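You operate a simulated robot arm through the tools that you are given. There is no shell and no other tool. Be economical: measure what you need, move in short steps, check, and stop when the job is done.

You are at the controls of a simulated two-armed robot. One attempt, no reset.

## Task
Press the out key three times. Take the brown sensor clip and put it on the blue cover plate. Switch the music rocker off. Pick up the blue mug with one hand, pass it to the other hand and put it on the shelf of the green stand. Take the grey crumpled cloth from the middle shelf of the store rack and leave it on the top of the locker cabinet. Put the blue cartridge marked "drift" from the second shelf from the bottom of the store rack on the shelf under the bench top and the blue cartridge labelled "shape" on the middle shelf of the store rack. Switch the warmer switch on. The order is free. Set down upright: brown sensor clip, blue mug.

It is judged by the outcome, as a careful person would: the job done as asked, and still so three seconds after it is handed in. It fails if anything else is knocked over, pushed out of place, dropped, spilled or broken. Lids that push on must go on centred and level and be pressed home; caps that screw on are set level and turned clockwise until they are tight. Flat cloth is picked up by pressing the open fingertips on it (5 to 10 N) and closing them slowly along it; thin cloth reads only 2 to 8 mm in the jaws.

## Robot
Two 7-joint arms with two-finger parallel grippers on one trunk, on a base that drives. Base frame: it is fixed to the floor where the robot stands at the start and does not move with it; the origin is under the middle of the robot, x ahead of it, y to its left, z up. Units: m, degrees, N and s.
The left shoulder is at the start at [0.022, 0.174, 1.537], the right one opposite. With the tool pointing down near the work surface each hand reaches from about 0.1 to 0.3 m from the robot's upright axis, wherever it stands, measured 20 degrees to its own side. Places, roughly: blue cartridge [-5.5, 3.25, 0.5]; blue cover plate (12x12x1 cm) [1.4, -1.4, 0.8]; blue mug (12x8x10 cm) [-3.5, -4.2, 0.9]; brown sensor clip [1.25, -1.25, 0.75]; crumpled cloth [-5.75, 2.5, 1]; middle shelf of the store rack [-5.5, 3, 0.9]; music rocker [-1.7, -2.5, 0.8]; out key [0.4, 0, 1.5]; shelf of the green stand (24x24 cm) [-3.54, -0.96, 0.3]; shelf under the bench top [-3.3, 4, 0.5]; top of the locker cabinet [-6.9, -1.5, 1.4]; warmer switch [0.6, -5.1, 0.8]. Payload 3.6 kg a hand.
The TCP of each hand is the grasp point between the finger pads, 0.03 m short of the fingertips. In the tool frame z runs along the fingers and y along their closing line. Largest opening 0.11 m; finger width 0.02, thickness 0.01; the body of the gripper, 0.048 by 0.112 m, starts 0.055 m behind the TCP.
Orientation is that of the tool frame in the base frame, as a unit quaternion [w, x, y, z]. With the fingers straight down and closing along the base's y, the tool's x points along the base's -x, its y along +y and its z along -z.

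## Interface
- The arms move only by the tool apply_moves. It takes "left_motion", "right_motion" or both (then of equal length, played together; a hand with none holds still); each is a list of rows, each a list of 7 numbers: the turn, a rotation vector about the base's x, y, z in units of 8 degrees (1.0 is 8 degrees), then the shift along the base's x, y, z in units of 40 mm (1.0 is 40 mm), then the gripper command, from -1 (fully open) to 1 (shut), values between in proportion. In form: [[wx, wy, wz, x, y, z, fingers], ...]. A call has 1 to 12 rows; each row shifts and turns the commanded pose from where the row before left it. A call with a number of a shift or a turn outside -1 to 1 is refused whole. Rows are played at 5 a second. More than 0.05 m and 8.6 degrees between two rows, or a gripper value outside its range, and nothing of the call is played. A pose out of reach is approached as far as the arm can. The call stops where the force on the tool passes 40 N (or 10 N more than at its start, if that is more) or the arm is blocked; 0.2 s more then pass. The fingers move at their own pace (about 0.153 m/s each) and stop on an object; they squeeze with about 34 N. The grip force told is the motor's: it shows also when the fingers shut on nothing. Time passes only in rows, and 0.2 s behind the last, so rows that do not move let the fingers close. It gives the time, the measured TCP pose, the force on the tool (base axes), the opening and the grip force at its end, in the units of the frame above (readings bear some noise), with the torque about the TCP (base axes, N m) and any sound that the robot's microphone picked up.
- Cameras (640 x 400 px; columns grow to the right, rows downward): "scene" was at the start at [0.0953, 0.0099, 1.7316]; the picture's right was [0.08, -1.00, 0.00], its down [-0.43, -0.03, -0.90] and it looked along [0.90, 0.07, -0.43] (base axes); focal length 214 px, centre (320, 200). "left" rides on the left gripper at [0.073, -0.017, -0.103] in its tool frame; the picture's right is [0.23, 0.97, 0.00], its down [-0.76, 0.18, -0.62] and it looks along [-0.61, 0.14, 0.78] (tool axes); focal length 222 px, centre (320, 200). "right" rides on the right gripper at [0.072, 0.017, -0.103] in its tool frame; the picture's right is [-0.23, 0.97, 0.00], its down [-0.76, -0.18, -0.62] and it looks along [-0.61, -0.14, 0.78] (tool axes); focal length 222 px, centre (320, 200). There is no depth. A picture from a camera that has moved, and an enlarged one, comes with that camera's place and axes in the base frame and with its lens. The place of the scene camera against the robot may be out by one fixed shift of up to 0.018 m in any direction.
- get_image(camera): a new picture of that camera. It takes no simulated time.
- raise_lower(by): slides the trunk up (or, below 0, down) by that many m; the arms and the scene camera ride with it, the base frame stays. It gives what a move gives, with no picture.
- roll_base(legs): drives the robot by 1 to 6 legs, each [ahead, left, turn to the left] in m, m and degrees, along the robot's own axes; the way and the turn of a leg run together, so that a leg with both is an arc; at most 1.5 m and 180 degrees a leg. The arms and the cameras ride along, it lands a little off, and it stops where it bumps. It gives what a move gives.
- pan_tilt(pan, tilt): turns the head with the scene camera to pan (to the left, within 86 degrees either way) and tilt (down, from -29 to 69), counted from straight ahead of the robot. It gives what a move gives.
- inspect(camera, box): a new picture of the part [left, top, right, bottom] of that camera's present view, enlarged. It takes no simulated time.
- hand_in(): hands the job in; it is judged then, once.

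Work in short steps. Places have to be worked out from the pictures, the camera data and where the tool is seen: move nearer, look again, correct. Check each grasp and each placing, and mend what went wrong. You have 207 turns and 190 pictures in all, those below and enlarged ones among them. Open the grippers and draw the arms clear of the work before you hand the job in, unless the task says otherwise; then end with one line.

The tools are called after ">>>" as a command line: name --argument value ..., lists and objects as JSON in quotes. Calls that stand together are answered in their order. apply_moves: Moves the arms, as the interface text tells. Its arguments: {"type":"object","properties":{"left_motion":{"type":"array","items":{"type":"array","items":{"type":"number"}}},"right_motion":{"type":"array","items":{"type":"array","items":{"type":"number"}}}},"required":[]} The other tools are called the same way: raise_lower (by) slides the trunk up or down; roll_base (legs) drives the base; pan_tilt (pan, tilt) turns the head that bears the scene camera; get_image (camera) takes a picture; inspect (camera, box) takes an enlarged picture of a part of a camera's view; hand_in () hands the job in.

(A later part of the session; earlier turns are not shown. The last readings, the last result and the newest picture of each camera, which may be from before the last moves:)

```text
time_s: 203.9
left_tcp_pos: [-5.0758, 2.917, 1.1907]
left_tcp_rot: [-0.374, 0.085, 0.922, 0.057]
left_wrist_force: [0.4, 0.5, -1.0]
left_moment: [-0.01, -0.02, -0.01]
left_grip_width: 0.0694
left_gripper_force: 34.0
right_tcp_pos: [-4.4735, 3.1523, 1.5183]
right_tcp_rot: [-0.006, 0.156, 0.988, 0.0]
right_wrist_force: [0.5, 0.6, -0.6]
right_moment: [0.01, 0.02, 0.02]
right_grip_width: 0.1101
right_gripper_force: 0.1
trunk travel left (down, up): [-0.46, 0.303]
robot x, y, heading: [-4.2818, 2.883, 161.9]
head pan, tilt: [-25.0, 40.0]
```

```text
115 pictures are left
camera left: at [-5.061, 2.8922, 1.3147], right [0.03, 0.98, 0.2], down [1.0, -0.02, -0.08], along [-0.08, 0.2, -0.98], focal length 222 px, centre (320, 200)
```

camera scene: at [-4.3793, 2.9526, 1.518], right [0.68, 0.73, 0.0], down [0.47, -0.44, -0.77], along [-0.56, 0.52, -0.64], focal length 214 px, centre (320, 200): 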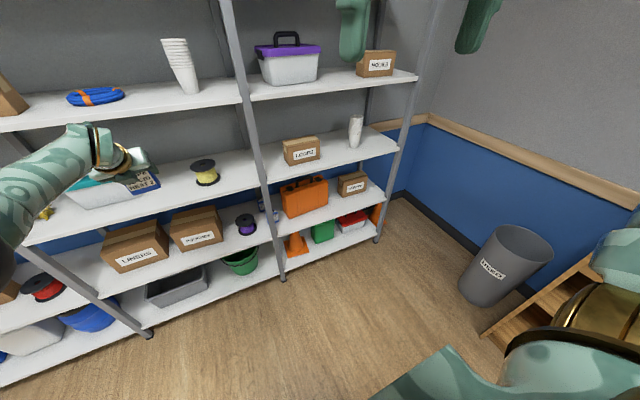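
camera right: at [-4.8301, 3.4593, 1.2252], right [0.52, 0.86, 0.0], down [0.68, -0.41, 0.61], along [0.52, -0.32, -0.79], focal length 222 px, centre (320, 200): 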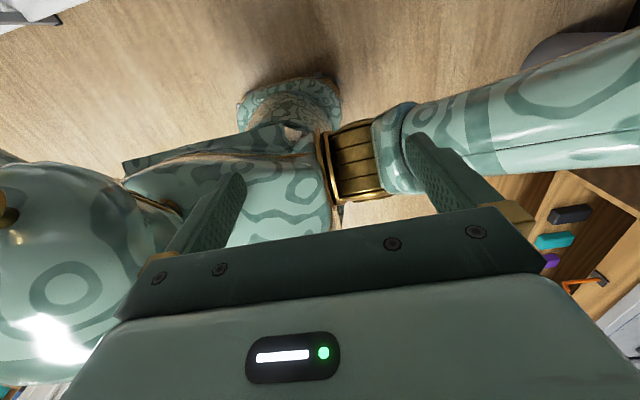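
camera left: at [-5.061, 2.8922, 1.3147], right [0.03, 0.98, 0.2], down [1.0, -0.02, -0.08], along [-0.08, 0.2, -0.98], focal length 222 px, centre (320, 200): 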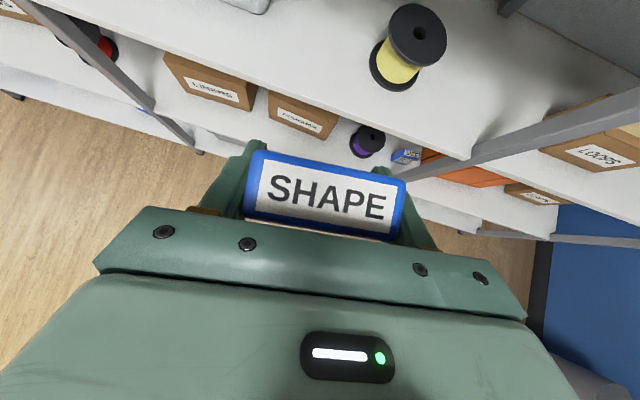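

The free spot between teal case and yellow spool is e2≈1.17–1.39. I lower to z≈1.06, restore the last 6° pitch, then drive 0.32 ahead and 0.03 left.

>>> apply_moves --left_motion '[[-0.1, -0.36, 0, 0, 0, -0.8, 1], [-0.1, -0.36, 0, 0, 0, -0.8, 1], [0, 0, 0, 0, 0, -0.8, 1], [0, 0, 0, 0, 0, -0.8, 1], [0, 0, 0, 0, 0, 0, 1]]'

>>> roll_base --legs '[[0.25, 0.025, 0]]'

>>> get_image --camera "left"

>>> get_image --camera "scene"

```text
time_s: 205.1
left_tcp_pos: [-5.0474, 2.9033, 1.0545]
left_tcp_rot: [-0.326, 0.087, 0.94, 0.048]
left_wrist_force: [-0.6, -1.2, -0.7]
left_moment: [0.0, -0.01, -0.01]
left_grip_width: 0.0696
left_gripper_force: 33.6
left hand out of reach, approached as far as the arm can: row 1, 2, 3, 4
right_tcp_pos: [-4.4729, 3.1527, 1.5184]
right_tcp_rot: [-0.006, 0.156, 0.988, 0.0]
right_wrist_force: [-0.2, 0.2, 0.3]
right_moment: [-0.01, -0.01, -0.02]
right_grip_width: 0.1102
right_gripper_force: 0.1
trunk travel left (down, up): [-0.46, 0.303]
robot x, y, heading: [-4.2805, 2.88, 162.4]
head pan, tilt: [-25.0, 40.0]
```

```text
time_s: 206.9
left_tcp_pos: [-5.2945, 2.9534, 1.0562]
left_tcp_rot: [-0.326, 0.086, 0.94, 0.049]
left_wrist_force: [0.0, 0.3, -1.0]
left_moment: [0.01, 0.03, 0.01]
left_grip_width: 0.0696
left_gripper_force: 34.2
right_tcp_pos: [-4.7203, 3.2031, 1.5169]
right_tcp_rot: [-0.007, 0.156, 0.988, 0.0]
right_wrist_force: [-0.7, -0.7, 1.2]
right_moment: [0.0, -0.06, 0.01]
right_grip_width: 0.11
right_gripper_force: 0.0
trunk travel left (down, up): [-0.46, 0.303]
robot x, y, heading: [-4.526, 2.9359, 161.8]
head pan, tilt: [-25.0, 40.0]
```

```text
114 pictures are left
camera left: at [-5.2918, 2.9321, 1.1808], right [0.01, 0.98, 0.18], down [1.0, -0.02, 0.02], along [0.02, 0.17, -0.98], focal length 222 px, centre (320, 200)
```

left: 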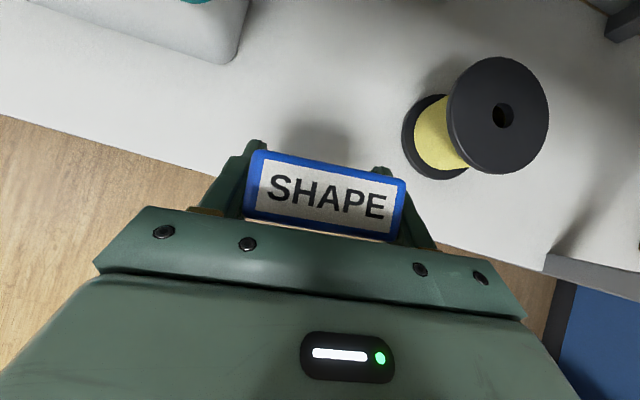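

```text
113 pictures are left
camera scene: at [-4.6266, 3.0048, 1.518], right [0.68, 0.73, 0.0], down [0.47, -0.44, -0.77], along [-0.56, 0.52, -0.64], focal length 214 px, centre (320, 200)
```

scene: 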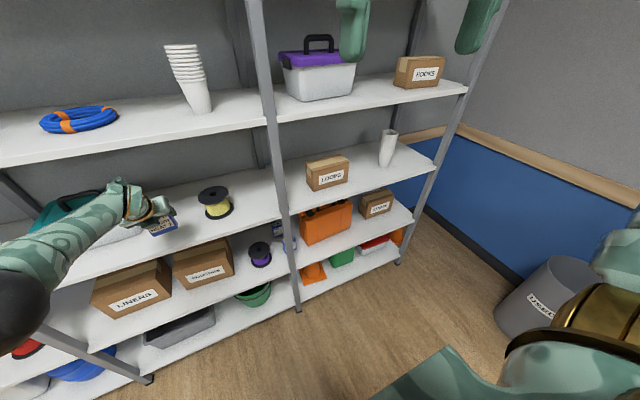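

Well lined up. Drive 0.12 further in.

>>> roll_base --legs '[[0.12, 0, 0]]'

>>> apply_moves --left_motion '[[0, 0, 0, 0, 0, -0.6, 1], [0, 0, 0, 0, 0, -0.5, 1], [0, 0, 0, 0, 0, 0, 1]]'

>>> get_image --camera "left"

```text
time_s: 208.2
left_tcp_pos: [-5.4089, 2.99, 1.0545]
left_tcp_rot: [-0.326, 0.086, 0.94, 0.049]
left_wrist_force: [0.2, 0.1, -0.9]
left_moment: [0.0, 0.0, 0.02]
left_grip_width: 0.0694
left_gripper_force: 33.8
right_tcp_pos: [-4.8349, 3.2395, 1.5178]
right_tcp_rot: [-0.005, 0.156, 0.988, 0.0]
right_wrist_force: [0.1, -0.8, 0.1]
right_moment: [-0.03, 0.0, 0.01]
right_grip_width: 0.1099
right_gripper_force: 0.1
trunk travel left (down, up): [-0.46, 0.303]
robot x, y, heading: [-4.6429, 2.9712, 162.4]
head pan, tilt: [-25.0, 40.0]
```

```text
time_s: 209.0
left_tcp_pos: [-5.3942, 2.9822, 0.9999]
left_tcp_rot: [-0.326, 0.087, 0.94, 0.049]
left_wrist_force: [0.1, 0.4, -0.7]
left_moment: [0.02, 0.02, 0.0]
left_grip_width: 0.0699
left_gripper_force: 33.7
left hand out of reach, approached as far as the arm can: row 1, 2
right_tcp_pos: [-4.8341, 3.2403, 1.517]
right_tcp_rot: [-0.007, 0.156, 0.988, 0.0]
right_wrist_force: [-0.3, -0.2, 0.3]
right_moment: [0.0, 0.03, 0.03]
right_grip_width: 0.1098
right_gripper_force: 0.0
trunk travel left (down, up): [-0.46, 0.303]
robot x, y, heading: [-4.643, 2.9741, 162.2]
head pan, tilt: [-25.0, 40.0]
```

```text
112 pictures are left
camera left: at [-5.3918, 2.9608, 1.1257], right [0.01, 0.98, 0.18], down [1.0, -0.02, 0.02], along [0.02, 0.18, -0.98], focal length 222 px, centre (320, 200)
```

left: 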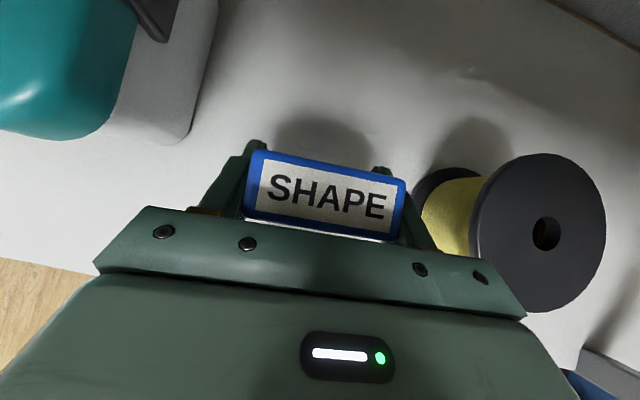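

Spot is free. Lower by the trunk a centimetre to contact.

>>> raise_lower --by -0.006

```text
time_s: 209.5
left_tcp_pos: [-5.3944, 2.9826, 0.9939]
left_tcp_rot: [-0.326, 0.086, 0.94, 0.048]
left_wrist_force: [-0.1, -0.6, -0.5]
left_moment: [-0.04, -0.03, 0.01]
left_grip_width: 0.07
left_gripper_force: 34.0
right_tcp_pos: [-4.8348, 3.2398, 1.5112]
right_tcp_rot: [-0.006, 0.155, 0.988, 0.0]
right_wrist_force: [1.0, 0.3, -0.4]
right_moment: [-0.04, 0.02, -0.02]
right_grip_width: 0.1098
right_gripper_force: 0.0
trunk travel left (down, up): [-0.454, 0.309]
robot x, y, heading: [-4.6428, 2.9736, 162.5]
head pan, tilt: [-25.0, 40.0]
```

>>> raise_lower --by -0.006

>>> raise_lower --by -0.006

>>> inspect --camera "scene" --box '[100, 150, 260, 250]'

```text
time_s: 210.1
left_tcp_pos: [-5.3946, 2.9822, 0.989]
left_tcp_rot: [-0.327, 0.086, 0.94, 0.049]
left_wrist_force: [-1.0, -0.4, -0.4]
left_moment: [-0.03, -0.03, 0.02]
left_grip_width: 0.0694
left_gripper_force: 33.5
right_tcp_pos: [-4.8354, 3.2389, 1.5054]
right_tcp_rot: [-0.007, 0.155, 0.988, 0.0]
right_wrist_force: [0.5, -0.2, 0.2]
right_moment: [-0.01, -0.01, 0.03]
right_grip_width: 0.1099
right_gripper_force: 0.0
trunk travel left (down, up): [-0.448, 0.315]
robot x, y, heading: [-4.6403, 2.9737, 162.5]
head pan, tilt: [-25.0, 40.0]
```

```text
time_s: 210.6
left_tcp_pos: [-5.395, 2.9818, 0.9812]
left_tcp_rot: [-0.326, 0.086, 0.94, 0.049]
left_wrist_force: [0.0, 0.5, -1.2]
left_moment: [-0.01, 0.02, 0.01]
left_grip_width: 0.0696
left_gripper_force: 33.8
right_tcp_pos: [-4.8363, 3.24, 1.4996]
right_tcp_rot: [-0.005, 0.156, 0.988, 0.0]
right_wrist_force: [0.0, -0.5, -0.4]
right_moment: [0.01, 0.01, 0.02]
right_grip_width: 0.11
right_gripper_force: 0.0
trunk travel left (down, up): [-0.442, 0.321]
robot x, y, heading: [-4.6411, 2.9722, 162.4]
head pan, tilt: [-25.0, 40.0]
```

```text
4.00 times, centred on (180, 200) of scene
camera zoom: at [-4.7443, 3.0424, 1.4999], right [0.68, 0.73, 0.0], down [0.47, -0.44, -0.77], along [-0.56, 0.52, -0.64], focal length 858 px, centre (880, 200)
```

zoom: 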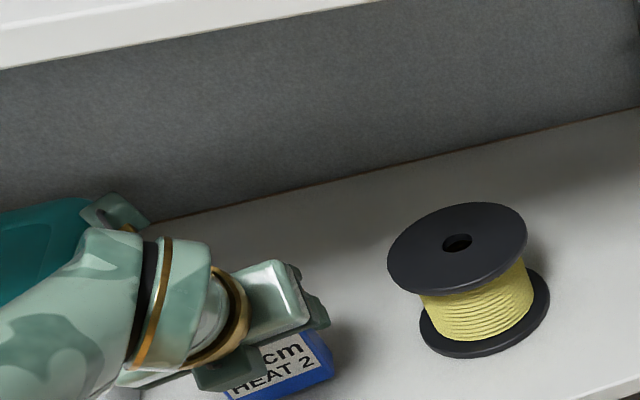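

No contact yet; continue down in 6 mm steps.

>>> raise_lower --by -0.006

>>> raise_lower --by -0.006

>>> raise_lower --by -0.006

```text
time_s: 211.2
left_tcp_pos: [-5.3954, 2.9832, 0.9778]
left_tcp_rot: [-0.326, 0.087, 0.94, 0.049]
left_wrist_force: [-1.0, 0.2, 5.1]
left_moment: [-0.15, 0.01, -0.05]
left_grip_width: 0.0697
left_gripper_force: 34.4
right_tcp_pos: [-4.8351, 3.2405, 1.4935]
right_tcp_rot: [-0.007, 0.157, 0.988, 0.0]
right_wrist_force: [0.0, 1.2, 0.5]
right_moment: [0.03, 0.0, 0.03]
right_grip_width: 0.11
right_gripper_force: 0.0
trunk travel left (down, up): [-0.436, 0.327]
robot x, y, heading: [-4.6418, 2.9734, 162.0]
head pan, tilt: [-25.0, 40.0]
```

```text
time_s: 211.7
left_tcp_pos: [-5.3953, 2.9834, 0.9764]
left_tcp_rot: [-0.332, 0.087, 0.938, 0.049]
left_wrist_force: [-4.4, -0.1, 32.0]
left_moment: [-1.07, 0.08, -0.17]
left_grip_width: 0.07
left_gripper_force: 33.9
right_tcp_pos: [-4.8311, 3.2401, 1.4902]
right_tcp_rot: [-0.008, 0.157, 0.988, -0.001]
right_wrist_force: [-0.5, 0.4, -1.2]
right_moment: [0.05, 0.03, 0.0]
right_grip_width: 0.11
right_gripper_force: 0.1
trunk travel left (down, up): [-0.43, 0.333]
robot x, y, heading: [-4.6385, 2.9711, 162.4]
head pan, tilt: [-25.0, 40.0]
```

```text
time_s: 212.3
left_tcp_pos: [-5.3925, 2.9828, 0.97]
left_tcp_rot: [-0.329, 0.087, 0.939, 0.049]
left_wrist_force: [-1.6, -0.8, 30.4]
left_moment: [-1.01, 0.12, -0.02]
left_grip_width: 0.0699
left_gripper_force: 33.5
right_tcp_pos: [-4.8307, 3.2393, 1.4822]
right_tcp_rot: [-0.008, 0.156, 0.988, 0.0]
right_wrist_force: [0.3, 0.9, 0.0]
right_moment: [0.01, 0.01, -0.02]
right_grip_width: 0.1099
right_gripper_force: 0.1
trunk travel left (down, up): [-0.424, 0.339]
robot x, y, heading: [-4.6377, 2.9694, 162.6]
head pan, tilt: [-25.0, 40.0]
```

Contact made; ease up 1.2 cm-worth of overpress and open.

>>> raise_lower --by 0.011

>>> apply_moves --left_motion '[[0, 0, 0, 0, 0, 0, 0.0], [0, 0, 0, 0, 0, 0, -0.7], [0, 0, 0, 0, 0, 0, -0.9], [0, 0, 0, 0, 0, 0, -0.9]]'

>>> get_image --camera "left"

```text
time_s: 212.9
left_tcp_pos: [-5.3931, 2.9828, 0.9741]
left_tcp_rot: [-0.325, 0.085, 0.941, 0.048]
left_wrist_force: [-0.5, -0.3, -1.3]
left_moment: [0.01, -0.01, -0.01]
left_grip_width: 0.0702
left_gripper_force: 34.0
right_tcp_pos: [-4.8343, 3.2396, 1.4933]
right_tcp_rot: [-0.007, 0.155, 0.988, 0.0]
right_wrist_force: [0.3, 0.1, 0.2]
right_moment: [-0.01, -0.01, -0.01]
right_grip_width: 0.1099
right_gripper_force: 0.0
trunk travel left (down, up): [-0.435, 0.328]
robot x, y, heading: [-4.638, 2.9731, 162.4]
head pan, tilt: [-25.0, 40.0]
```

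```text
time_s: 213.9
left_tcp_pos: [-5.3943, 2.9823, 0.9749]
left_tcp_rot: [-0.326, 0.086, 0.94, 0.048]
left_wrist_force: [-0.2, 0.3, 0.0]
left_moment: [0.02, 0.04, 0.01]
left_grip_width: 0.1044
left_gripper_force: 0.1
right_tcp_pos: [-4.8352, 3.2399, 1.4914]
right_tcp_rot: [-0.006, 0.156, 0.988, 0.0]
right_wrist_force: [0.6, 0.6, -0.7]
right_moment: [0.0, 0.02, -0.01]
right_grip_width: 0.1102
right_gripper_force: 0.0
trunk travel left (down, up): [-0.435, 0.328]
robot x, y, heading: [-4.6375, 2.9701, 162.1]
head pan, tilt: [-25.0, 40.0]
```

```text
110 pictures are left
camera left: at [-5.3922, 2.9605, 1.1007], right [0.01, 0.98, 0.18], down [1.0, -0.02, 0.02], along [0.02, 0.17, -0.98], focal length 222 px, centre (320, 200)
```

left: 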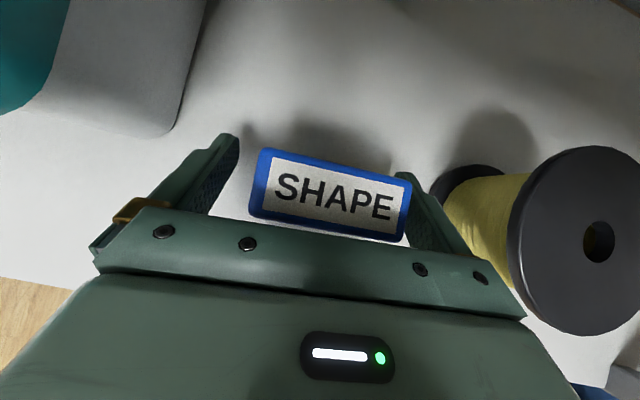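

Box stands. Nudge right 6 mm for clearance and back out.

>>> apply_moves --left_motion '[[0, 0, 0, 0.04, 0.14, 0.1, -1], [0, 0, 0, 0, 0, 0, -1]]'

>>> roll_base --legs '[[-0.12, 0, 0]]'

>>> get_image --camera "left"

```text
time_s: 214.5
left_tcp_pos: [-5.3932, 2.9884, 0.9796]
left_tcp_rot: [-0.326, 0.087, 0.94, 0.049]
left_wrist_force: [-0.7, -0.4, 0.3]
left_moment: [-0.01, 0.02, -0.02]
left_grip_width: 0.11
left_gripper_force: 0.0
right_tcp_pos: [-4.8355, 3.239, 1.4927]
right_tcp_rot: [-0.006, 0.156, 0.988, 0.0]
right_wrist_force: [-0.1, 0.2, -0.5]
right_moment: [0.0, -0.01, -0.03]
right_grip_width: 0.1101
right_gripper_force: 0.0
trunk travel left (down, up): [-0.435, 0.328]
robot x, y, heading: [-4.6402, 2.9722, 162.3]
head pan, tilt: [-25.0, 40.0]
```

```text
time_s: 215.7
left_tcp_pos: [-5.2794, 2.9503, 0.979]
left_tcp_rot: [-0.327, 0.085, 0.94, 0.048]
left_wrist_force: [0.7, -0.1, 0.1]
left_moment: [0.05, -0.02, 0.01]
left_grip_width: 0.1099
left_gripper_force: 0.0
right_tcp_pos: [-4.72, 3.2035, 1.4919]
right_tcp_rot: [-0.007, 0.155, 0.988, 0.001]
right_wrist_force: [-0.5, -0.8, -0.1]
right_moment: [0.0, -0.02, 0.01]
right_grip_width: 0.1098
right_gripper_force: 0.0
trunk travel left (down, up): [-0.435, 0.328]
robot x, y, heading: [-4.5251, 2.9336, 162.5]
head pan, tilt: [-25.0, 40.0]
```

```text
109 pictures are left
camera left: at [-5.2762, 2.9287, 1.1048], right [0.01, 0.98, 0.18], down [1.0, -0.02, 0.02], along [0.02, 0.18, -0.98], focal length 222 px, centre (320, 200)
```

left: 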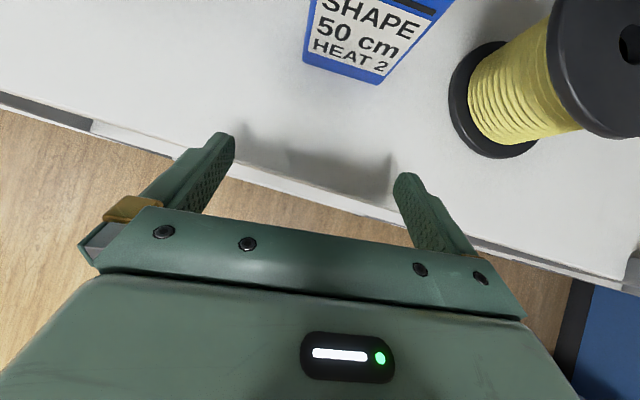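

SHAPE is on the middle shelf. Next DRIFT: I'll re-enter the same way (via the vacated SHAPE spot) with the left hand. Back off, lower the trunk, flatten the pitch.

>>> roll_base --legs '[[-0.25, 0, 0]]'

>>> raise_lower --by -0.375

>>> apply_moves --left_motion '[[0.24, 0.82, 0, -0.1, 0.03, 0.7, -1], [0.24, 0.82, 0, -0.1, 0.03, 0.7, -1], [0.24, 0.82, 0, -0.1, 0.03, 0.7, -1], [0, 0, 0, 0, 0, 0.7, -1], [0, 0, 0, 0, 0, 0, -1]]'

>>> roll_base --legs '[[0, -0.2, 0.5], [0.2, 0, 0]]'

>>> get_image --camera "left"

```text
time_s: 217.5
left_tcp_pos: [-5.0393, 2.877, 0.9793]
left_tcp_rot: [-0.326, 0.085, 0.94, 0.048]
left_wrist_force: [0.3, 0.9, 0.4]
left_moment: [0.02, 0.03, 0.0]
left_grip_width: 0.1103
left_gripper_force: 0.1
right_tcp_pos: [-4.4811, 3.1287, 1.4928]
right_tcp_rot: [-0.007, 0.155, 0.988, 0.0]
right_wrist_force: [0.2, -0.2, -0.3]
right_moment: [0.0, 0.03, 0.02]
right_grip_width: 0.1101
right_gripper_force: 0.0
trunk travel left (down, up): [-0.435, 0.328]
robot x, y, heading: [-4.2881, 2.8595, 162.2]
head pan, tilt: [-25.0, 40.0]
```

```text
time_s: 221.2
left_tcp_pos: [-5.0398, 2.8762, 0.6049]
left_tcp_rot: [-0.326, 0.085, 0.94, 0.049]
left_wrist_force: [-0.3, -0.7, 0.3]
left_moment: [0.02, 0.01, -0.01]
left_grip_width: 0.1101
left_gripper_force: 0.0
right_tcp_pos: [-4.4836, 3.1272, 1.1157]
right_tcp_rot: [-0.005, 0.156, 0.988, -0.001]
right_wrist_force: [0.2, -0.4, 0.2]
right_moment: [-0.01, 0.01, -0.02]
right_grip_width: 0.1098
right_gripper_force: 0.1
trunk travel left (down, up): [-0.06, 0.703]
robot x, y, heading: [-4.2894, 2.8599, 162.5]
head pan, tilt: [-25.0, 40.0]
```

```text
time_s: 222.3
left_tcp_pos: [-5.0494, 2.9029, 0.6995]
left_tcp_rot: [-0.416, 0.081, 0.903, 0.066]
left_wrist_force: [-1.2, -0.3, 0.5]
left_moment: [0.02, 0.0, 0.0]
left_grip_width: 0.1098
left_gripper_force: 0.2
left hand out of reach, approached as far as the arm can: row 2, 3
right_tcp_pos: [-4.4852, 3.1283, 1.116]
right_tcp_rot: [-0.006, 0.156, 0.988, -0.003]
right_wrist_force: [-0.2, -1.5, 0.3]
right_moment: [0.02, 0.02, 0.0]
right_grip_width: 0.1098
right_gripper_force: 0.0
trunk travel left (down, up): [-0.06, 0.703]
robot x, y, heading: [-4.2866, 2.8609, 162.3]
head pan, tilt: [-25.0, 40.0]
```

```text
time_s: 225.1
left_tcp_pos: [-5.1788, 3.1487, 0.6989]
left_tcp_rot: [-0.416, 0.078, 0.904, 0.065]
left_wrist_force: [-0.8, -0.5, -0.2]
left_moment: [-0.01, 0.0, -0.02]
left_grip_width: 0.11
left_gripper_force: 0.1
right_tcp_pos: [-4.6159, 3.377, 1.116]
right_tcp_rot: [-0.004, 0.153, 0.988, -0.002]
right_wrist_force: [-0.6, -0.1, 0.1]
right_moment: [-0.04, 0.0, -0.02]
right_grip_width: 0.1102
right_gripper_force: 0.1
trunk travel left (down, up): [-0.06, 0.703]
robot x, y, heading: [-4.4139, 3.1081, 162.5]
head pan, tilt: [-25.0, 40.0]
```

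```text
108 pictures are left
camera left: at [-5.1536, 3.1208, 0.8202], right [0.05, 0.97, 0.22], down [0.99, -0.01, -0.17], along [-0.16, 0.23, -0.96], focal length 222 px, centre (320, 200)
```

left: 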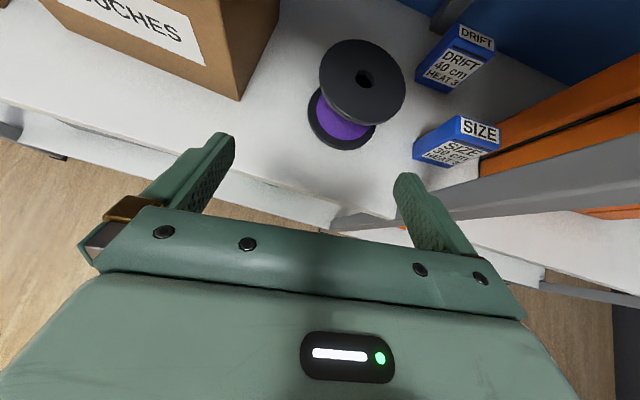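

Good view: DRIFT centre ≈[-5.430, 3.420], yawed ~4°, behind SIZE and the upright. I enter at the SHAPE spot: drive 0.22 ahead over the spool, then lower to 0.63.

>>> roll_base --legs '[[0.22, 0, 0]]'

>>> apply_moves --left_motion '[[0, 0, 0, 0, 0, -0.6, -1], [0, 0, 0, 0, 0, -0.6, -1], [0, 0, 0, 0, 0, -0.5, -1], [0, 0, 0, 0, 0, 0, -1]]'

>>> get_image --camera "left"

>>> get_image --camera "scene"

```text
time_s: 226.8
left_tcp_pos: [-5.3731, 3.2107, 0.691]
left_tcp_rot: [-0.408, 0.084, 0.907, 0.063]
left_wrist_force: [0.1, 0.4, -0.5]
left_moment: [-0.01, 0.03, -0.03]
left_grip_width: 0.11
left_gripper_force: 0.1
right_tcp_pos: [-4.8158, 3.4385, 1.1161]
right_tcp_rot: [-0.003, 0.152, 0.988, -0.001]
right_wrist_force: [-1.6, 0.2, -0.3]
right_moment: [0.0, 0.02, -0.03]
right_grip_width: 0.11
right_gripper_force: 0.1
trunk travel left (down, up): [-0.06, 0.703]
robot x, y, heading: [-4.6183, 3.1703, 162.8]
head pan, tilt: [-25.0, 40.0]
stopped in leg 1: the robot was blocked; the commanded pose is now the measured one
```

```text
time_s: 227.8
left_tcp_pos: [-5.3709, 3.2025, 0.6419]
left_tcp_rot: [-0.406, 0.081, 0.908, 0.064]
left_wrist_force: [-0.1, 0.4, -0.4]
left_moment: [0.0, -0.01, 0.01]
left_grip_width: 0.11
left_gripper_force: 0.1
left hand out of reach, approached as far as the arm can: row 3
right_tcp_pos: [-4.815, 3.4317, 1.1174]
right_tcp_rot: [-0.005, 0.15, 0.989, 0.001]
right_wrist_force: [0.2, -0.7, -0.1]
right_moment: [-0.04, 0.02, 0.02]
right_grip_width: 0.1096
right_gripper_force: 0.1
trunk travel left (down, up): [-0.06, 0.703]
robot x, y, heading: [-4.6178, 3.1708, 162.8]
head pan, tilt: [-25.0, 40.0]
```

```text
107 pictures are left
camera left: at [-5.3472, 3.1755, 0.7636], right [0.04, 0.98, 0.22], down [0.99, -0.01, -0.15], along [-0.14, 0.22, -0.97], focal length 222 px, centre (320, 200)
```

left: 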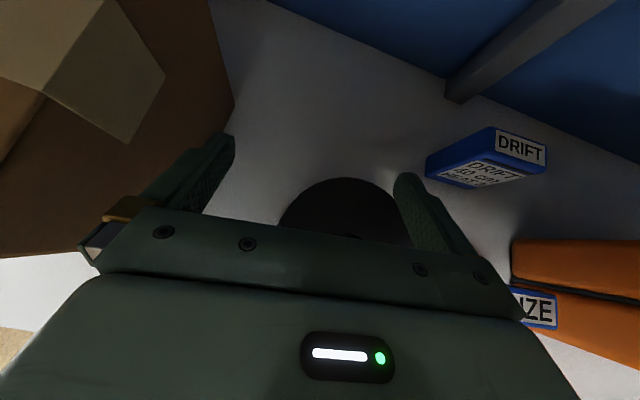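

```text
106 pictures are left
camera scene: at [-4.8897, 3.2878, 1.1044], right [0.67, 0.74, 0.0], down [0.48, -0.43, -0.77], along [-0.57, 0.52, -0.64], focal length 214 px, centre (320, 200)
```

scene: 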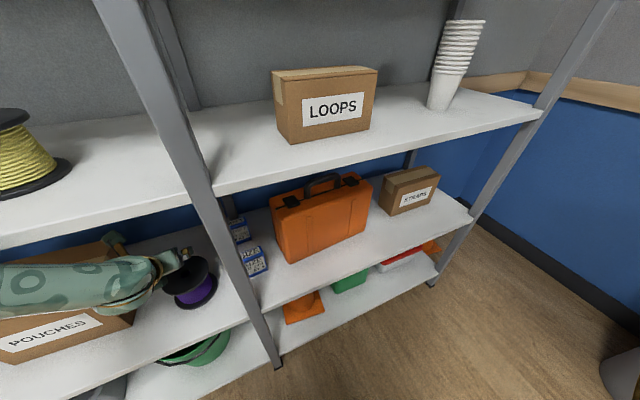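

Lowered just above spool height. Move 6 cm further in (past the spool), then lower to ~0.60.

>>> roll_base --legs '[[0.07, 0, 0]]'

>>> apply_moves --left_motion '[[0, 0, 0, -0.3, 0.1, -0.2, -1], [0, 0, 0, -0.3, 0.1, -0.4, -1], [0, 0, 0, 0, 0, -0.4, -1], [0, 0, 0, 0, 0, 0, -1]]'

>>> get_image --camera "left"

```text
time_s: 228.6
left_tcp_pos: [-5.3688, 3.2012, 0.6386]
left_tcp_rot: [-0.401, 0.082, 0.911, 0.058]
left_wrist_force: [0.4, 0.1, -0.1]
left_moment: [0.01, 0.0, 0.0]
left_grip_width: 0.11
left_gripper_force: 0.1
right_tcp_pos: [-4.8195, 3.4376, 1.1174]
right_tcp_rot: [-0.006, 0.147, 0.989, -0.002]
right_wrist_force: [-0.1, -0.1, -0.5]
right_moment: [0.01, -0.01, -0.02]
right_grip_width: 0.1099
right_gripper_force: 0.0
trunk travel left (down, up): [-0.06, 0.703]
robot x, y, heading: [-4.6213, 3.1707, 163.5]
head pan, tilt: [-25.0, 40.0]
stopped in leg 1: the robot was blocked; the commanded pose is now the measured one
```

```text
time_s: 229.6
left_tcp_pos: [-5.3959, 3.2131, 0.5994]
left_tcp_rot: [-0.402, 0.083, 0.91, 0.06]
left_wrist_force: [-3.6, 5.2, 21.7]
left_moment: [0.31, -1.07, 0.23]
left_grip_width: 0.1099
left_gripper_force: 0.0
right_tcp_pos: [-4.8206, 3.4396, 1.1159]
right_tcp_rot: [-0.005, 0.149, 0.989, -0.002]
right_wrist_force: [0.3, 0.0, -0.5]
right_moment: [-0.04, 0.0, 0.0]
right_grip_width: 0.1101
right_gripper_force: 0.1
trunk travel left (down, up): [-0.06, 0.703]
robot x, y, heading: [-4.6258, 3.1743, 163.4]
head pan, tilt: [-25.0, 40.0]
```

```text
105 pictures are left
camera left: at [-5.3734, 3.1861, 0.7216], right [0.04, 0.98, 0.21], down [0.99, -0.01, -0.14], along [-0.13, 0.21, -0.97], focal length 222 px, centre (320, 200)
```

left: 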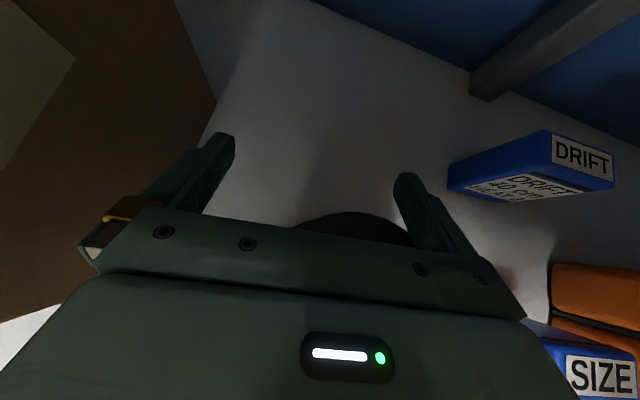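

The right finger pressed on the spool (22 N) — raise at once.

>>> apply_moves --left_motion '[[0, 0, 0, 0, 0, 0.4, -1], [0, 0, 0, 0, 0, 0.4, -1], [0, 0, 0, 0, 0, 0.2, -1]]'

>>> pan_tilt --pan 10 --tilt 50

>>> get_image --camera "scene"

```text
time_s: 230.3
left_tcp_pos: [-5.3952, 3.2108, 0.6353]
left_tcp_rot: [-0.399, 0.084, 0.911, 0.059]
left_wrist_force: [-0.3, 0.0, 0.9]
left_moment: [0.0, 0.01, 0.0]
left_grip_width: 0.1101
left_gripper_force: 0.0
right_tcp_pos: [-4.8239, 3.4388, 1.1154]
right_tcp_rot: [-0.003, 0.148, 0.989, -0.001]
right_wrist_force: [0.4, -0.8, -0.1]
right_moment: [-0.01, -0.01, 0.0]
right_grip_width: 0.1098
right_gripper_force: 0.0
trunk travel left (down, up): [-0.06, 0.703]
robot x, y, heading: [-4.6203, 3.1731, 163.0]
head pan, tilt: [-25.0, 40.0]
```

```text
time_s: 231.4
left_tcp_pos: [-5.3954, 3.2105, 0.6348]
left_tcp_rot: [-0.399, 0.082, 0.911, 0.058]
left_wrist_force: [-1.1, 0.3, -0.5]
left_moment: [0.0, 0.0, 0.02]
left_grip_width: 0.1098
left_gripper_force: 0.1
right_tcp_pos: [-4.8224, 3.4389, 1.1151]
right_tcp_rot: [-0.004, 0.148, 0.989, -0.001]
right_wrist_force: [-0.7, 0.7, -0.3]
right_moment: [0.01, 0.0, 0.0]
right_grip_width: 0.1099
right_gripper_force: 0.1
trunk travel left (down, up): [-0.06, 0.703]
robot x, y, heading: [-4.6247, 3.1728, 163.0]
head pan, tilt: [10.0, 50.0]
```

```text
104 pictures are left
camera scene: at [-4.909, 3.246, 1.0894], right [0.12, 0.99, 0.0], down [0.76, -0.09, -0.64], along [-0.64, 0.08, -0.77], focal length 214 px, centre (320, 200)
```

scene: 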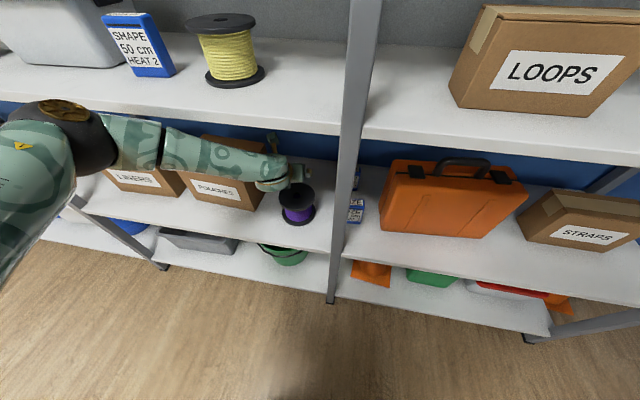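

Now I see: the left elbow is against the middle-shelf edge. SHAPE stands fine. A diagonal approach (robot turned ~50° right, arm stretched) should avoid this, so I back out and set that up.

>>> apply_moves --left_motion '[[0, 0, 0, 0, 0, 0.3, -1], [0, 0, 0, 0, 0, 0, -1]]'

>>> roll_base --legs '[[-0.25, 0, 0], [-0.25, 0, 0], [0, 0.9, 0], [0, 0, -50]]'

>>> raise_lower --by -0.055

>>> get_image --camera "scene"

```text
time_s: 232.0
left_tcp_pos: [-5.3955, 3.2109, 0.6463]
left_tcp_rot: [-0.399, 0.083, 0.911, 0.059]
left_wrist_force: [-0.1, 0.5, -0.3]
left_moment: [0.01, 0.0, 0.0]
left_grip_width: 0.1101
left_gripper_force: 0.1
right_tcp_pos: [-4.8236, 3.4373, 1.1154]
right_tcp_rot: [-0.004, 0.148, 0.989, -0.002]
right_wrist_force: [0.2, -0.4, 0.4]
right_moment: [-0.01, 0.01, -0.02]
right_grip_width: 0.11
right_gripper_force: 0.0
trunk travel left (down, up): [-0.06, 0.703]
robot x, y, heading: [-4.6244, 3.1733, 163.0]
head pan, tilt: [10.0, 50.0]
```

```text
time_s: 241.8
left_tcp_pos: [-4.8686, 2.7852, 0.6469]
left_tcp_rot: [-0.336, 0.464, 0.789, 0.223]
left_wrist_force: [0.1, 0.0, 0.0]
left_moment: [0.01, -0.02, -0.02]
left_grip_width: 0.1101
left_gripper_force: 0.0
right_tcp_pos: [-4.3284, 2.4881, 1.1169]
right_tcp_rot: [-0.004, 0.556, 0.831, 0.0]
right_wrist_force: [0.7, 0.6, 0.1]
right_moment: [0.02, 0.02, -0.01]
right_grip_width: 0.1098
right_gripper_force: 0.1
trunk travel left (down, up): [-0.06, 0.703]
robot x, y, heading: [-4.4083, 2.1654, 112.7]
head pan, tilt: [10.0, 50.0]
```

```text
time_s: 242.8
left_tcp_pos: [-4.8682, 2.7842, 0.593]
left_tcp_rot: [-0.337, 0.462, 0.789, 0.224]
left_wrist_force: [0.5, 0.4, 0.7]
left_moment: [-0.01, 0.03, 0.01]
left_grip_width: 0.1102
left_gripper_force: 0.0
right_tcp_pos: [-4.334, 2.5009, 1.0585]
right_tcp_rot: [0.007, 0.555, 0.832, -0.01]
right_wrist_force: [0.5, 0.1, 0.5]
right_moment: [0.04, 0.0, 0.01]
right_grip_width: 0.1099
right_gripper_force: 0.0
trunk travel left (down, up): [-0.005, 0.758]
robot x, y, heading: [-4.406, 2.1653, 112.5]
head pan, tilt: [10.0, 50.0]
```

```text
103 pictures are left
camera scene: at [-4.5503, 2.4586, 1.0302], right [0.84, 0.54, 0.0], down [0.41, -0.64, -0.64], along [-0.35, 0.54, -0.77], focal length 214 px, centre (320, 200)
```

scene: 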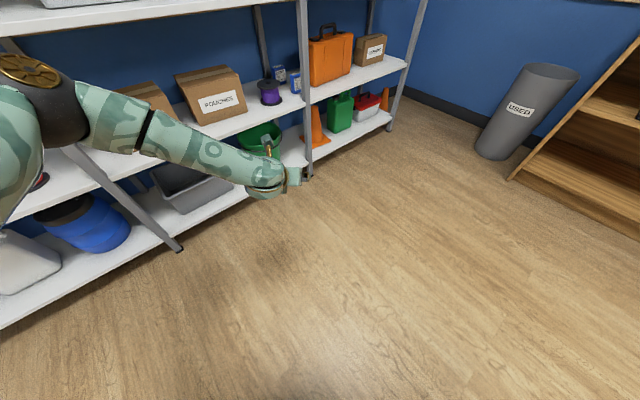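

The diagonal corridor to DRIFT is open. Extend the left arm along the heading with ~35° pitch and view.

>>> apply_moves --left_motion '[[0.46, 0.19, 0, -0.35, 0.85, 0.4, -1], [0.46, 0.19, 0, -0.35, 0.85, 0.4, -1], [0, 0, 0, -0.35, 0.85, 0.4, -1], [0, 0, 0, -0.2, 0.5, 0.4, -1], [0, 0, 0, 0, 0, 0, -1]]'

>>> get_image --camera "left"

>>> inspect --camera "scene" --box '[160, 20, 400, 170]'

```text
time_s: 244.0
left_tcp_pos: [-4.9191, 2.9079, 0.6554]
left_tcp_rot: [-0.386, 0.446, 0.765, 0.26]
left_wrist_force: [-0.8, 0.1, 0.6]
left_moment: [-0.01, 0.02, -0.01]
left_grip_width: 0.11
left_gripper_force: 0.1
right_tcp_pos: [-4.3353, 2.5012, 1.057]
right_tcp_rot: [0.008, 0.555, 0.832, -0.01]
right_wrist_force: [-0.7, -0.1, 0.3]
right_moment: [0.0, -0.01, -0.01]
right_grip_width: 0.1099
right_gripper_force: 0.0
trunk travel left (down, up): [-0.005, 0.758]
robot x, y, heading: [-4.4015, 2.1626, 112.5]
head pan, tilt: [10.0, 50.0]
```

```text
102 pictures are left
camera left: at [-4.92, 2.8588, 0.7733], right [0.79, 0.56, 0.24], down [0.61, -0.75, -0.26], along [0.03, 0.35, -0.93], focal length 222 px, centre (320, 200)
```

left: 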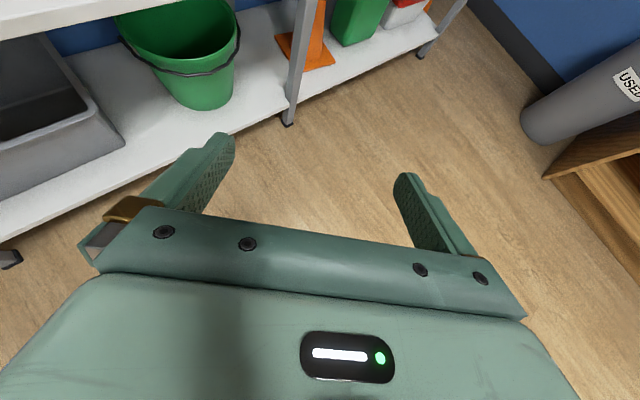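

```text
2.67 times, centred on (280, 95) of scene
camera zoom: at [-4.5507, 2.4596, 1.0297], right [0.84, 0.54, 0.0], down [0.41, -0.65, -0.64], along [-0.35, 0.54, -0.77], focal length 572 px, centre (427, 480)
```

zoom: 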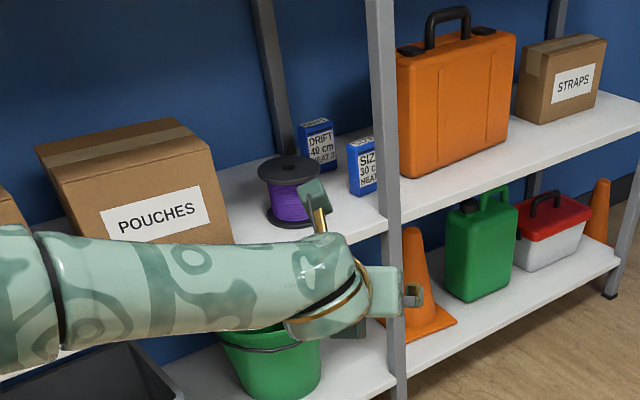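

Path computed: strafe 0.26 left, then ahead in steps.

>>> roll_base --legs '[[0, 0.26, 0], [0.3, 0, 0]]'

>>> get_image --camera "left"

>>> get_image --camera "scene"

```text
time_s: 247.5
left_tcp_pos: [-5.2752, 3.0846, 0.6558]
left_tcp_rot: [-0.385, 0.447, 0.764, 0.26]
left_wrist_force: [-0.7, 0.1, -0.3]
left_moment: [-0.01, -0.01, -0.01]
left_grip_width: 0.1101
left_gripper_force: 0.1
right_tcp_pos: [-4.6914, 2.6786, 1.0551]
right_tcp_rot: [0.008, 0.556, 0.831, -0.01]
right_wrist_force: [-0.2, -0.8, -0.7]
right_moment: [0.01, -0.01, 0.0]
right_grip_width: 0.1099
right_gripper_force: 0.1
trunk travel left (down, up): [-0.005, 0.758]
robot x, y, heading: [-4.7616, 2.3432, 112.5]
head pan, tilt: [10.0, 50.0]
```

```text
100 pictures are left
camera left: at [-5.2757, 3.0355, 0.7729], right [0.79, 0.56, 0.24], down [0.61, -0.75, -0.26], along [0.03, 0.35, -0.93], focal length 222 px, centre (320, 200)
```

left: 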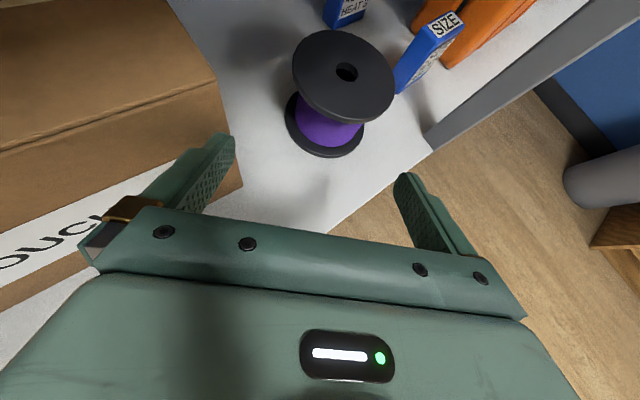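

```text
99 pictures are left
camera scene: at [-4.9067, 2.6364, 1.0296], right [0.84, 0.54, 0.0], down [0.41, -0.65, -0.64], along [-0.35, 0.54, -0.77], focal length 214 px, centre (320, 200)
```

scene: 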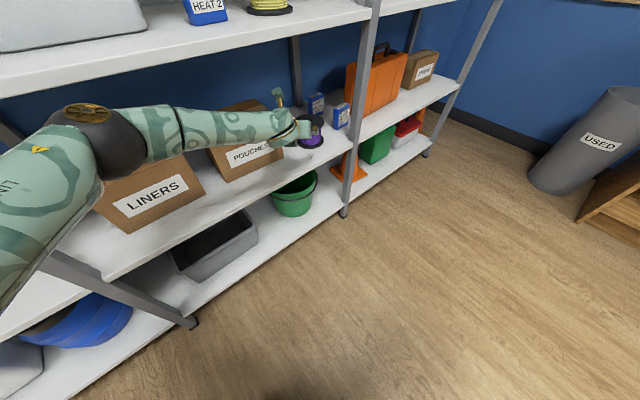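

The left finger is right at the POUCHES corner; shift 4 cm right before going on. I also stretch the arm further to pull the elbow out.

>>> roll_base --legs '[[0, -0.045, 0]]'

>>> apply_moves --left_motion '[[0, 0, 0, -0.33, 0.8, 0, -1], [0, 0, 0, -0.33, 0.8, 0, -1], [0, 0, 0, -0.33, 0.8, 0, -1], [0, 0, 0, 0, 0, 0, -1]]'

>>> get_image --camera "left"

>>> get_image --camera "scene"

```text
time_s: 248.4
left_tcp_pos: [-5.2329, 3.1042, 0.657]
left_tcp_rot: [-0.387, 0.447, 0.763, 0.261]
left_wrist_force: [-0.2, 0.2, -0.5]
left_moment: [0.04, 0.0, 0.03]
left_grip_width: 0.11
left_gripper_force: 0.0
right_tcp_pos: [-4.6483, 2.6952, 1.0581]
right_tcp_rot: [0.008, 0.556, 0.831, -0.009]
right_wrist_force: [0.6, -0.1, -0.2]
right_moment: [-0.01, 0.03, 0.02]
right_grip_width: 0.1097
right_gripper_force: 0.0
trunk travel left (down, up): [-0.005, 0.758]
robot x, y, heading: [-4.7247, 2.3594, 112.8]
head pan, tilt: [10.0, 50.0]
```

```text
time_s: 249.4
left_tcp_pos: [-5.2585, 3.1567, 0.6524]
left_tcp_rot: [-0.385, 0.448, 0.763, 0.262]
left_wrist_force: [0.3, 1.2, -0.4]
left_moment: [0.02, 0.03, -0.01]
left_grip_width: 0.11
left_gripper_force: 0.0
left hand out of reach, approached as far as the arm can: row 2, 3
right_tcp_pos: [-4.6487, 2.6944, 1.0581]
right_tcp_rot: [0.008, 0.556, 0.831, -0.009]
right_wrist_force: [1.1, 0.0, 0.4]
right_moment: [0.01, 0.03, 0.01]
right_grip_width: 0.11
right_gripper_force: 0.1
trunk travel left (down, up): [-0.005, 0.758]
robot x, y, heading: [-4.7178, 2.3578, 112.5]
head pan, tilt: [10.0, 50.0]
```

```text
98 pictures are left
camera left: at [-5.2596, 3.1065, 0.7699], right [0.79, 0.56, 0.24], down [0.61, -0.75, -0.26], along [0.03, 0.36, -0.93], focal length 222 px, centre (320, 200)
```

left: 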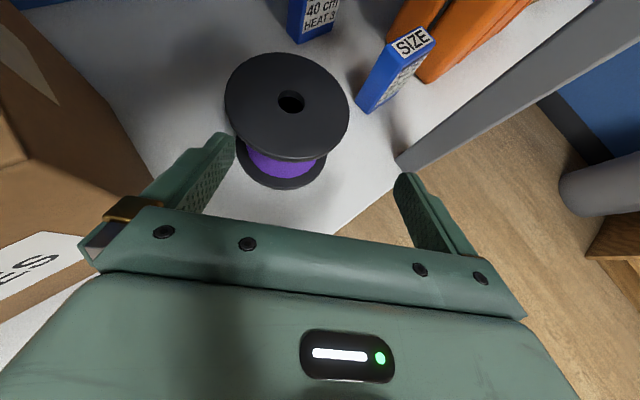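

```text
97 pictures are left
camera scene: at [-4.8648, 2.6535, 1.0297], right [0.84, 0.54, 0.0], down [0.41, -0.65, -0.64], along [-0.35, 0.54, -0.77], focal length 214 px, centre (320, 200)
```

scene: 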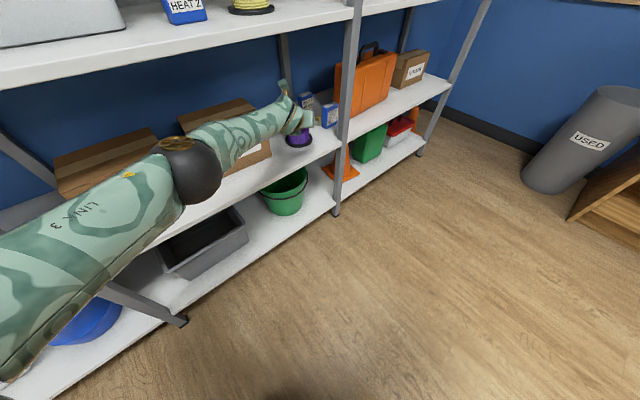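

The arm is straight now, with the elbow outside the rack. Drive on 0.2 ahead then 0.05 left.

>>> roll_base --legs '[[0.2, 0, 0], [0.03, 0.045, 0]]'

>>> get_image --camera "left"

>>> get_image --camera "scene"

```text
time_s: 251.5
left_tcp_pos: [-5.3894, 3.351, 0.6526]
left_tcp_rot: [-0.386, 0.447, 0.764, 0.26]
left_wrist_force: [-0.4, 0.0, 0.4]
left_moment: [0.01, 0.07, 0.01]
left_grip_width: 0.1102
left_gripper_force: 0.1
right_tcp_pos: [-4.777, 2.8926, 1.0572]
right_tcp_rot: [0.009, 0.555, 0.832, -0.009]
right_wrist_force: [0.5, 0.8, 0.1]
right_moment: [0.0, 0.0, -0.01]
right_grip_width: 0.1101
right_gripper_force: 0.0
trunk travel left (down, up): [-0.005, 0.758]
robot x, y, heading: [-4.8502, 2.5532, 112.7]
head pan, tilt: [10.0, 50.0]
```

```text
96 pictures are left
camera left: at [-5.3895, 3.3008, 0.7696], right [0.79, 0.56, 0.24], down [0.61, -0.75, -0.26], along [0.03, 0.35, -0.93], focal length 222 px, centre (320, 200)
```

left: 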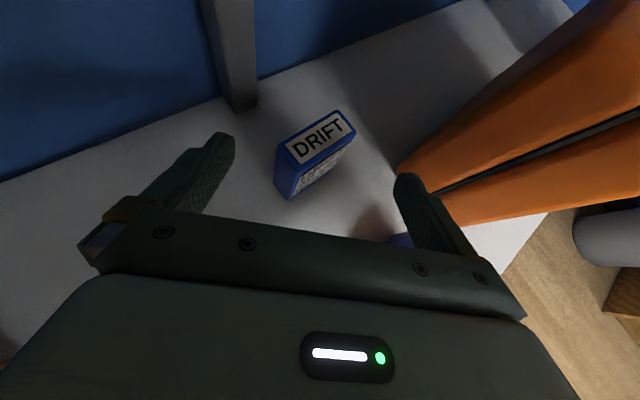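

```text
95 pictures are left
camera scene: at [-4.993, 2.8494, 1.0295], right [0.84, 0.54, 0.0], down [0.42, -0.64, -0.64], along [-0.35, 0.54, -0.77], focal length 214 px, centre (320, 200)
```

scene: 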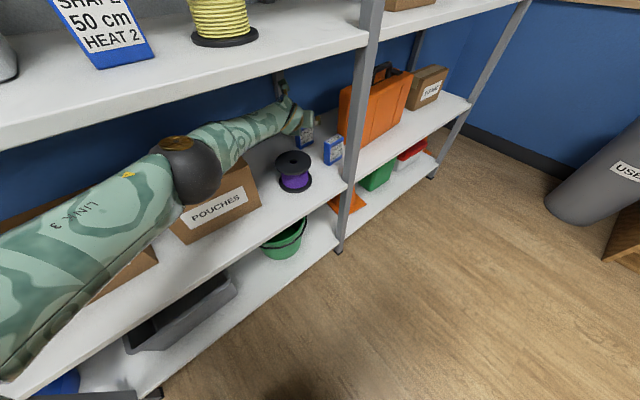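

Superb view: DRIFT lies between the fingers, only rotated. I yaw the hand 20° clockwise and move over it, still above its top.

>>> apply_moves --left_motion '[[0, 0, -0.62, -0.15, 0.3, 0, -0.75], [0, 0, -0.62, -0.15, 0.3, 0, -0.75], [0, 0, -0.62, -0.15, 0.3, 0, -0.75], [0, 0, -0.62, -0.15, 0.3, 0, -0.75], [0, 0, 0, -0.1, 0.2, 0, -0.75], [0, 0, 0, 0, 0, 0, -0.75]]'

>>> get_image --camera "left"

>>> get_image --camera "scene"

```text
time_s: 252.9
left_tcp_pos: [-5.3916, 3.3327, 0.6142]
left_tcp_rot: [-0.334, 0.572, 0.676, 0.324]
left_wrist_force: [0.2, -0.4, -0.3]
left_moment: [0.0, 0.01, 0.01]
left_grip_width: 0.0962
left_gripper_force: 0.1
left hand out of reach, approached as far as the arm can: row 1, 2, 3, 4, 5
right_tcp_pos: [-4.7777, 2.8922, 1.0564]
right_tcp_rot: [0.008, 0.555, 0.832, -0.011]
right_wrist_force: [-0.7, 0.2, 0.9]
right_moment: [0.01, 0.01, -0.02]
right_grip_width: 0.1098
right_gripper_force: 0.1
trunk travel left (down, up): [-0.005, 0.758]
robot x, y, heading: [-4.8477, 2.5517, 113.0]
head pan, tilt: [10.0, 50.0]
```

```text
94 pictures are left
camera left: at [-5.4089, 3.2871, 0.7313], right [0.94, 0.26, 0.24], down [0.32, -0.91, -0.26], along [0.15, 0.32, -0.93], focal length 222 px, centre (320, 200)
```

left: 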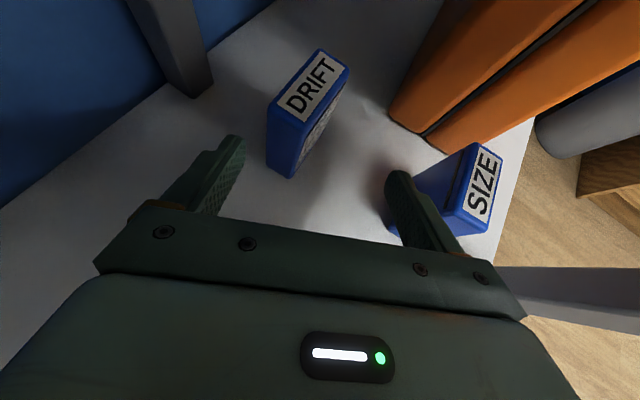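

```text
93 pictures are left
camera scene: at [-4.9934, 2.8487, 1.0297], right [0.84, 0.54, 0.0], down [0.42, -0.64, -0.64], along [-0.35, 0.54, -0.77], focal length 214 px, centre (320, 200)
```

scene: 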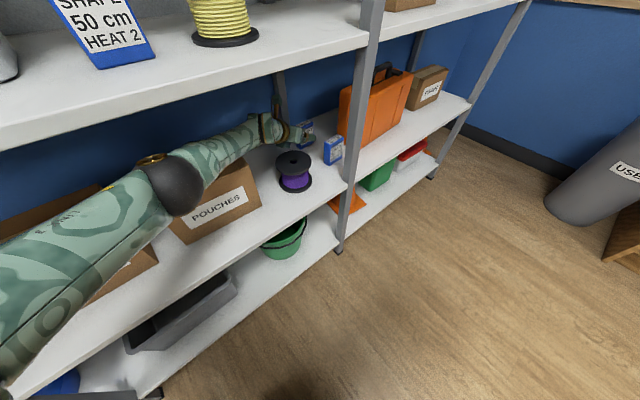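

Yaw set; DRIFT top centre at [-5.416, 3.412]. Drive ahead 4 cm and check.

>>> roll_base --legs '[[0.04, 0, 0]]'

>>> get_image --camera "left"

```text
time_s: 253.8
left_tcp_pos: [-5.407, 3.3719, 0.6134]
left_tcp_rot: [-0.335, 0.572, 0.675, 0.324]
left_wrist_force: [-0.4, 0.7, -0.2]
left_moment: [0.07, 0.0, -0.01]
left_grip_width: 0.0962
left_gripper_force: 0.0
right_tcp_pos: [-4.7934, 2.9286, 1.0565]
right_tcp_rot: [0.009, 0.555, 0.832, -0.01]
right_wrist_force: [-0.4, 0.8, 0.1]
right_moment: [-0.05, -0.02, 0.0]
right_grip_width: 0.1099
right_gripper_force: 0.0
trunk travel left (down, up): [-0.005, 0.758]
robot x, y, heading: [-4.8635, 2.5902, 112.9]
head pan, tilt: [10.0, 50.0]
```

```text
92 pictures are left
camera left: at [-5.4244, 3.3247, 0.7303], right [0.94, 0.26, 0.24], down [0.32, -0.91, -0.26], along [0.15, 0.32, -0.93], focal length 222 px, centre (320, 200)
```

left: 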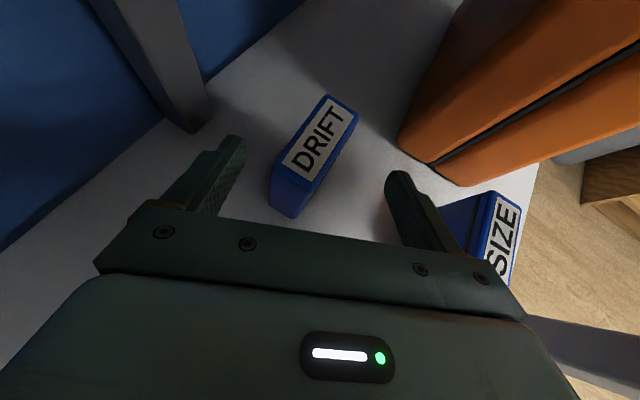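

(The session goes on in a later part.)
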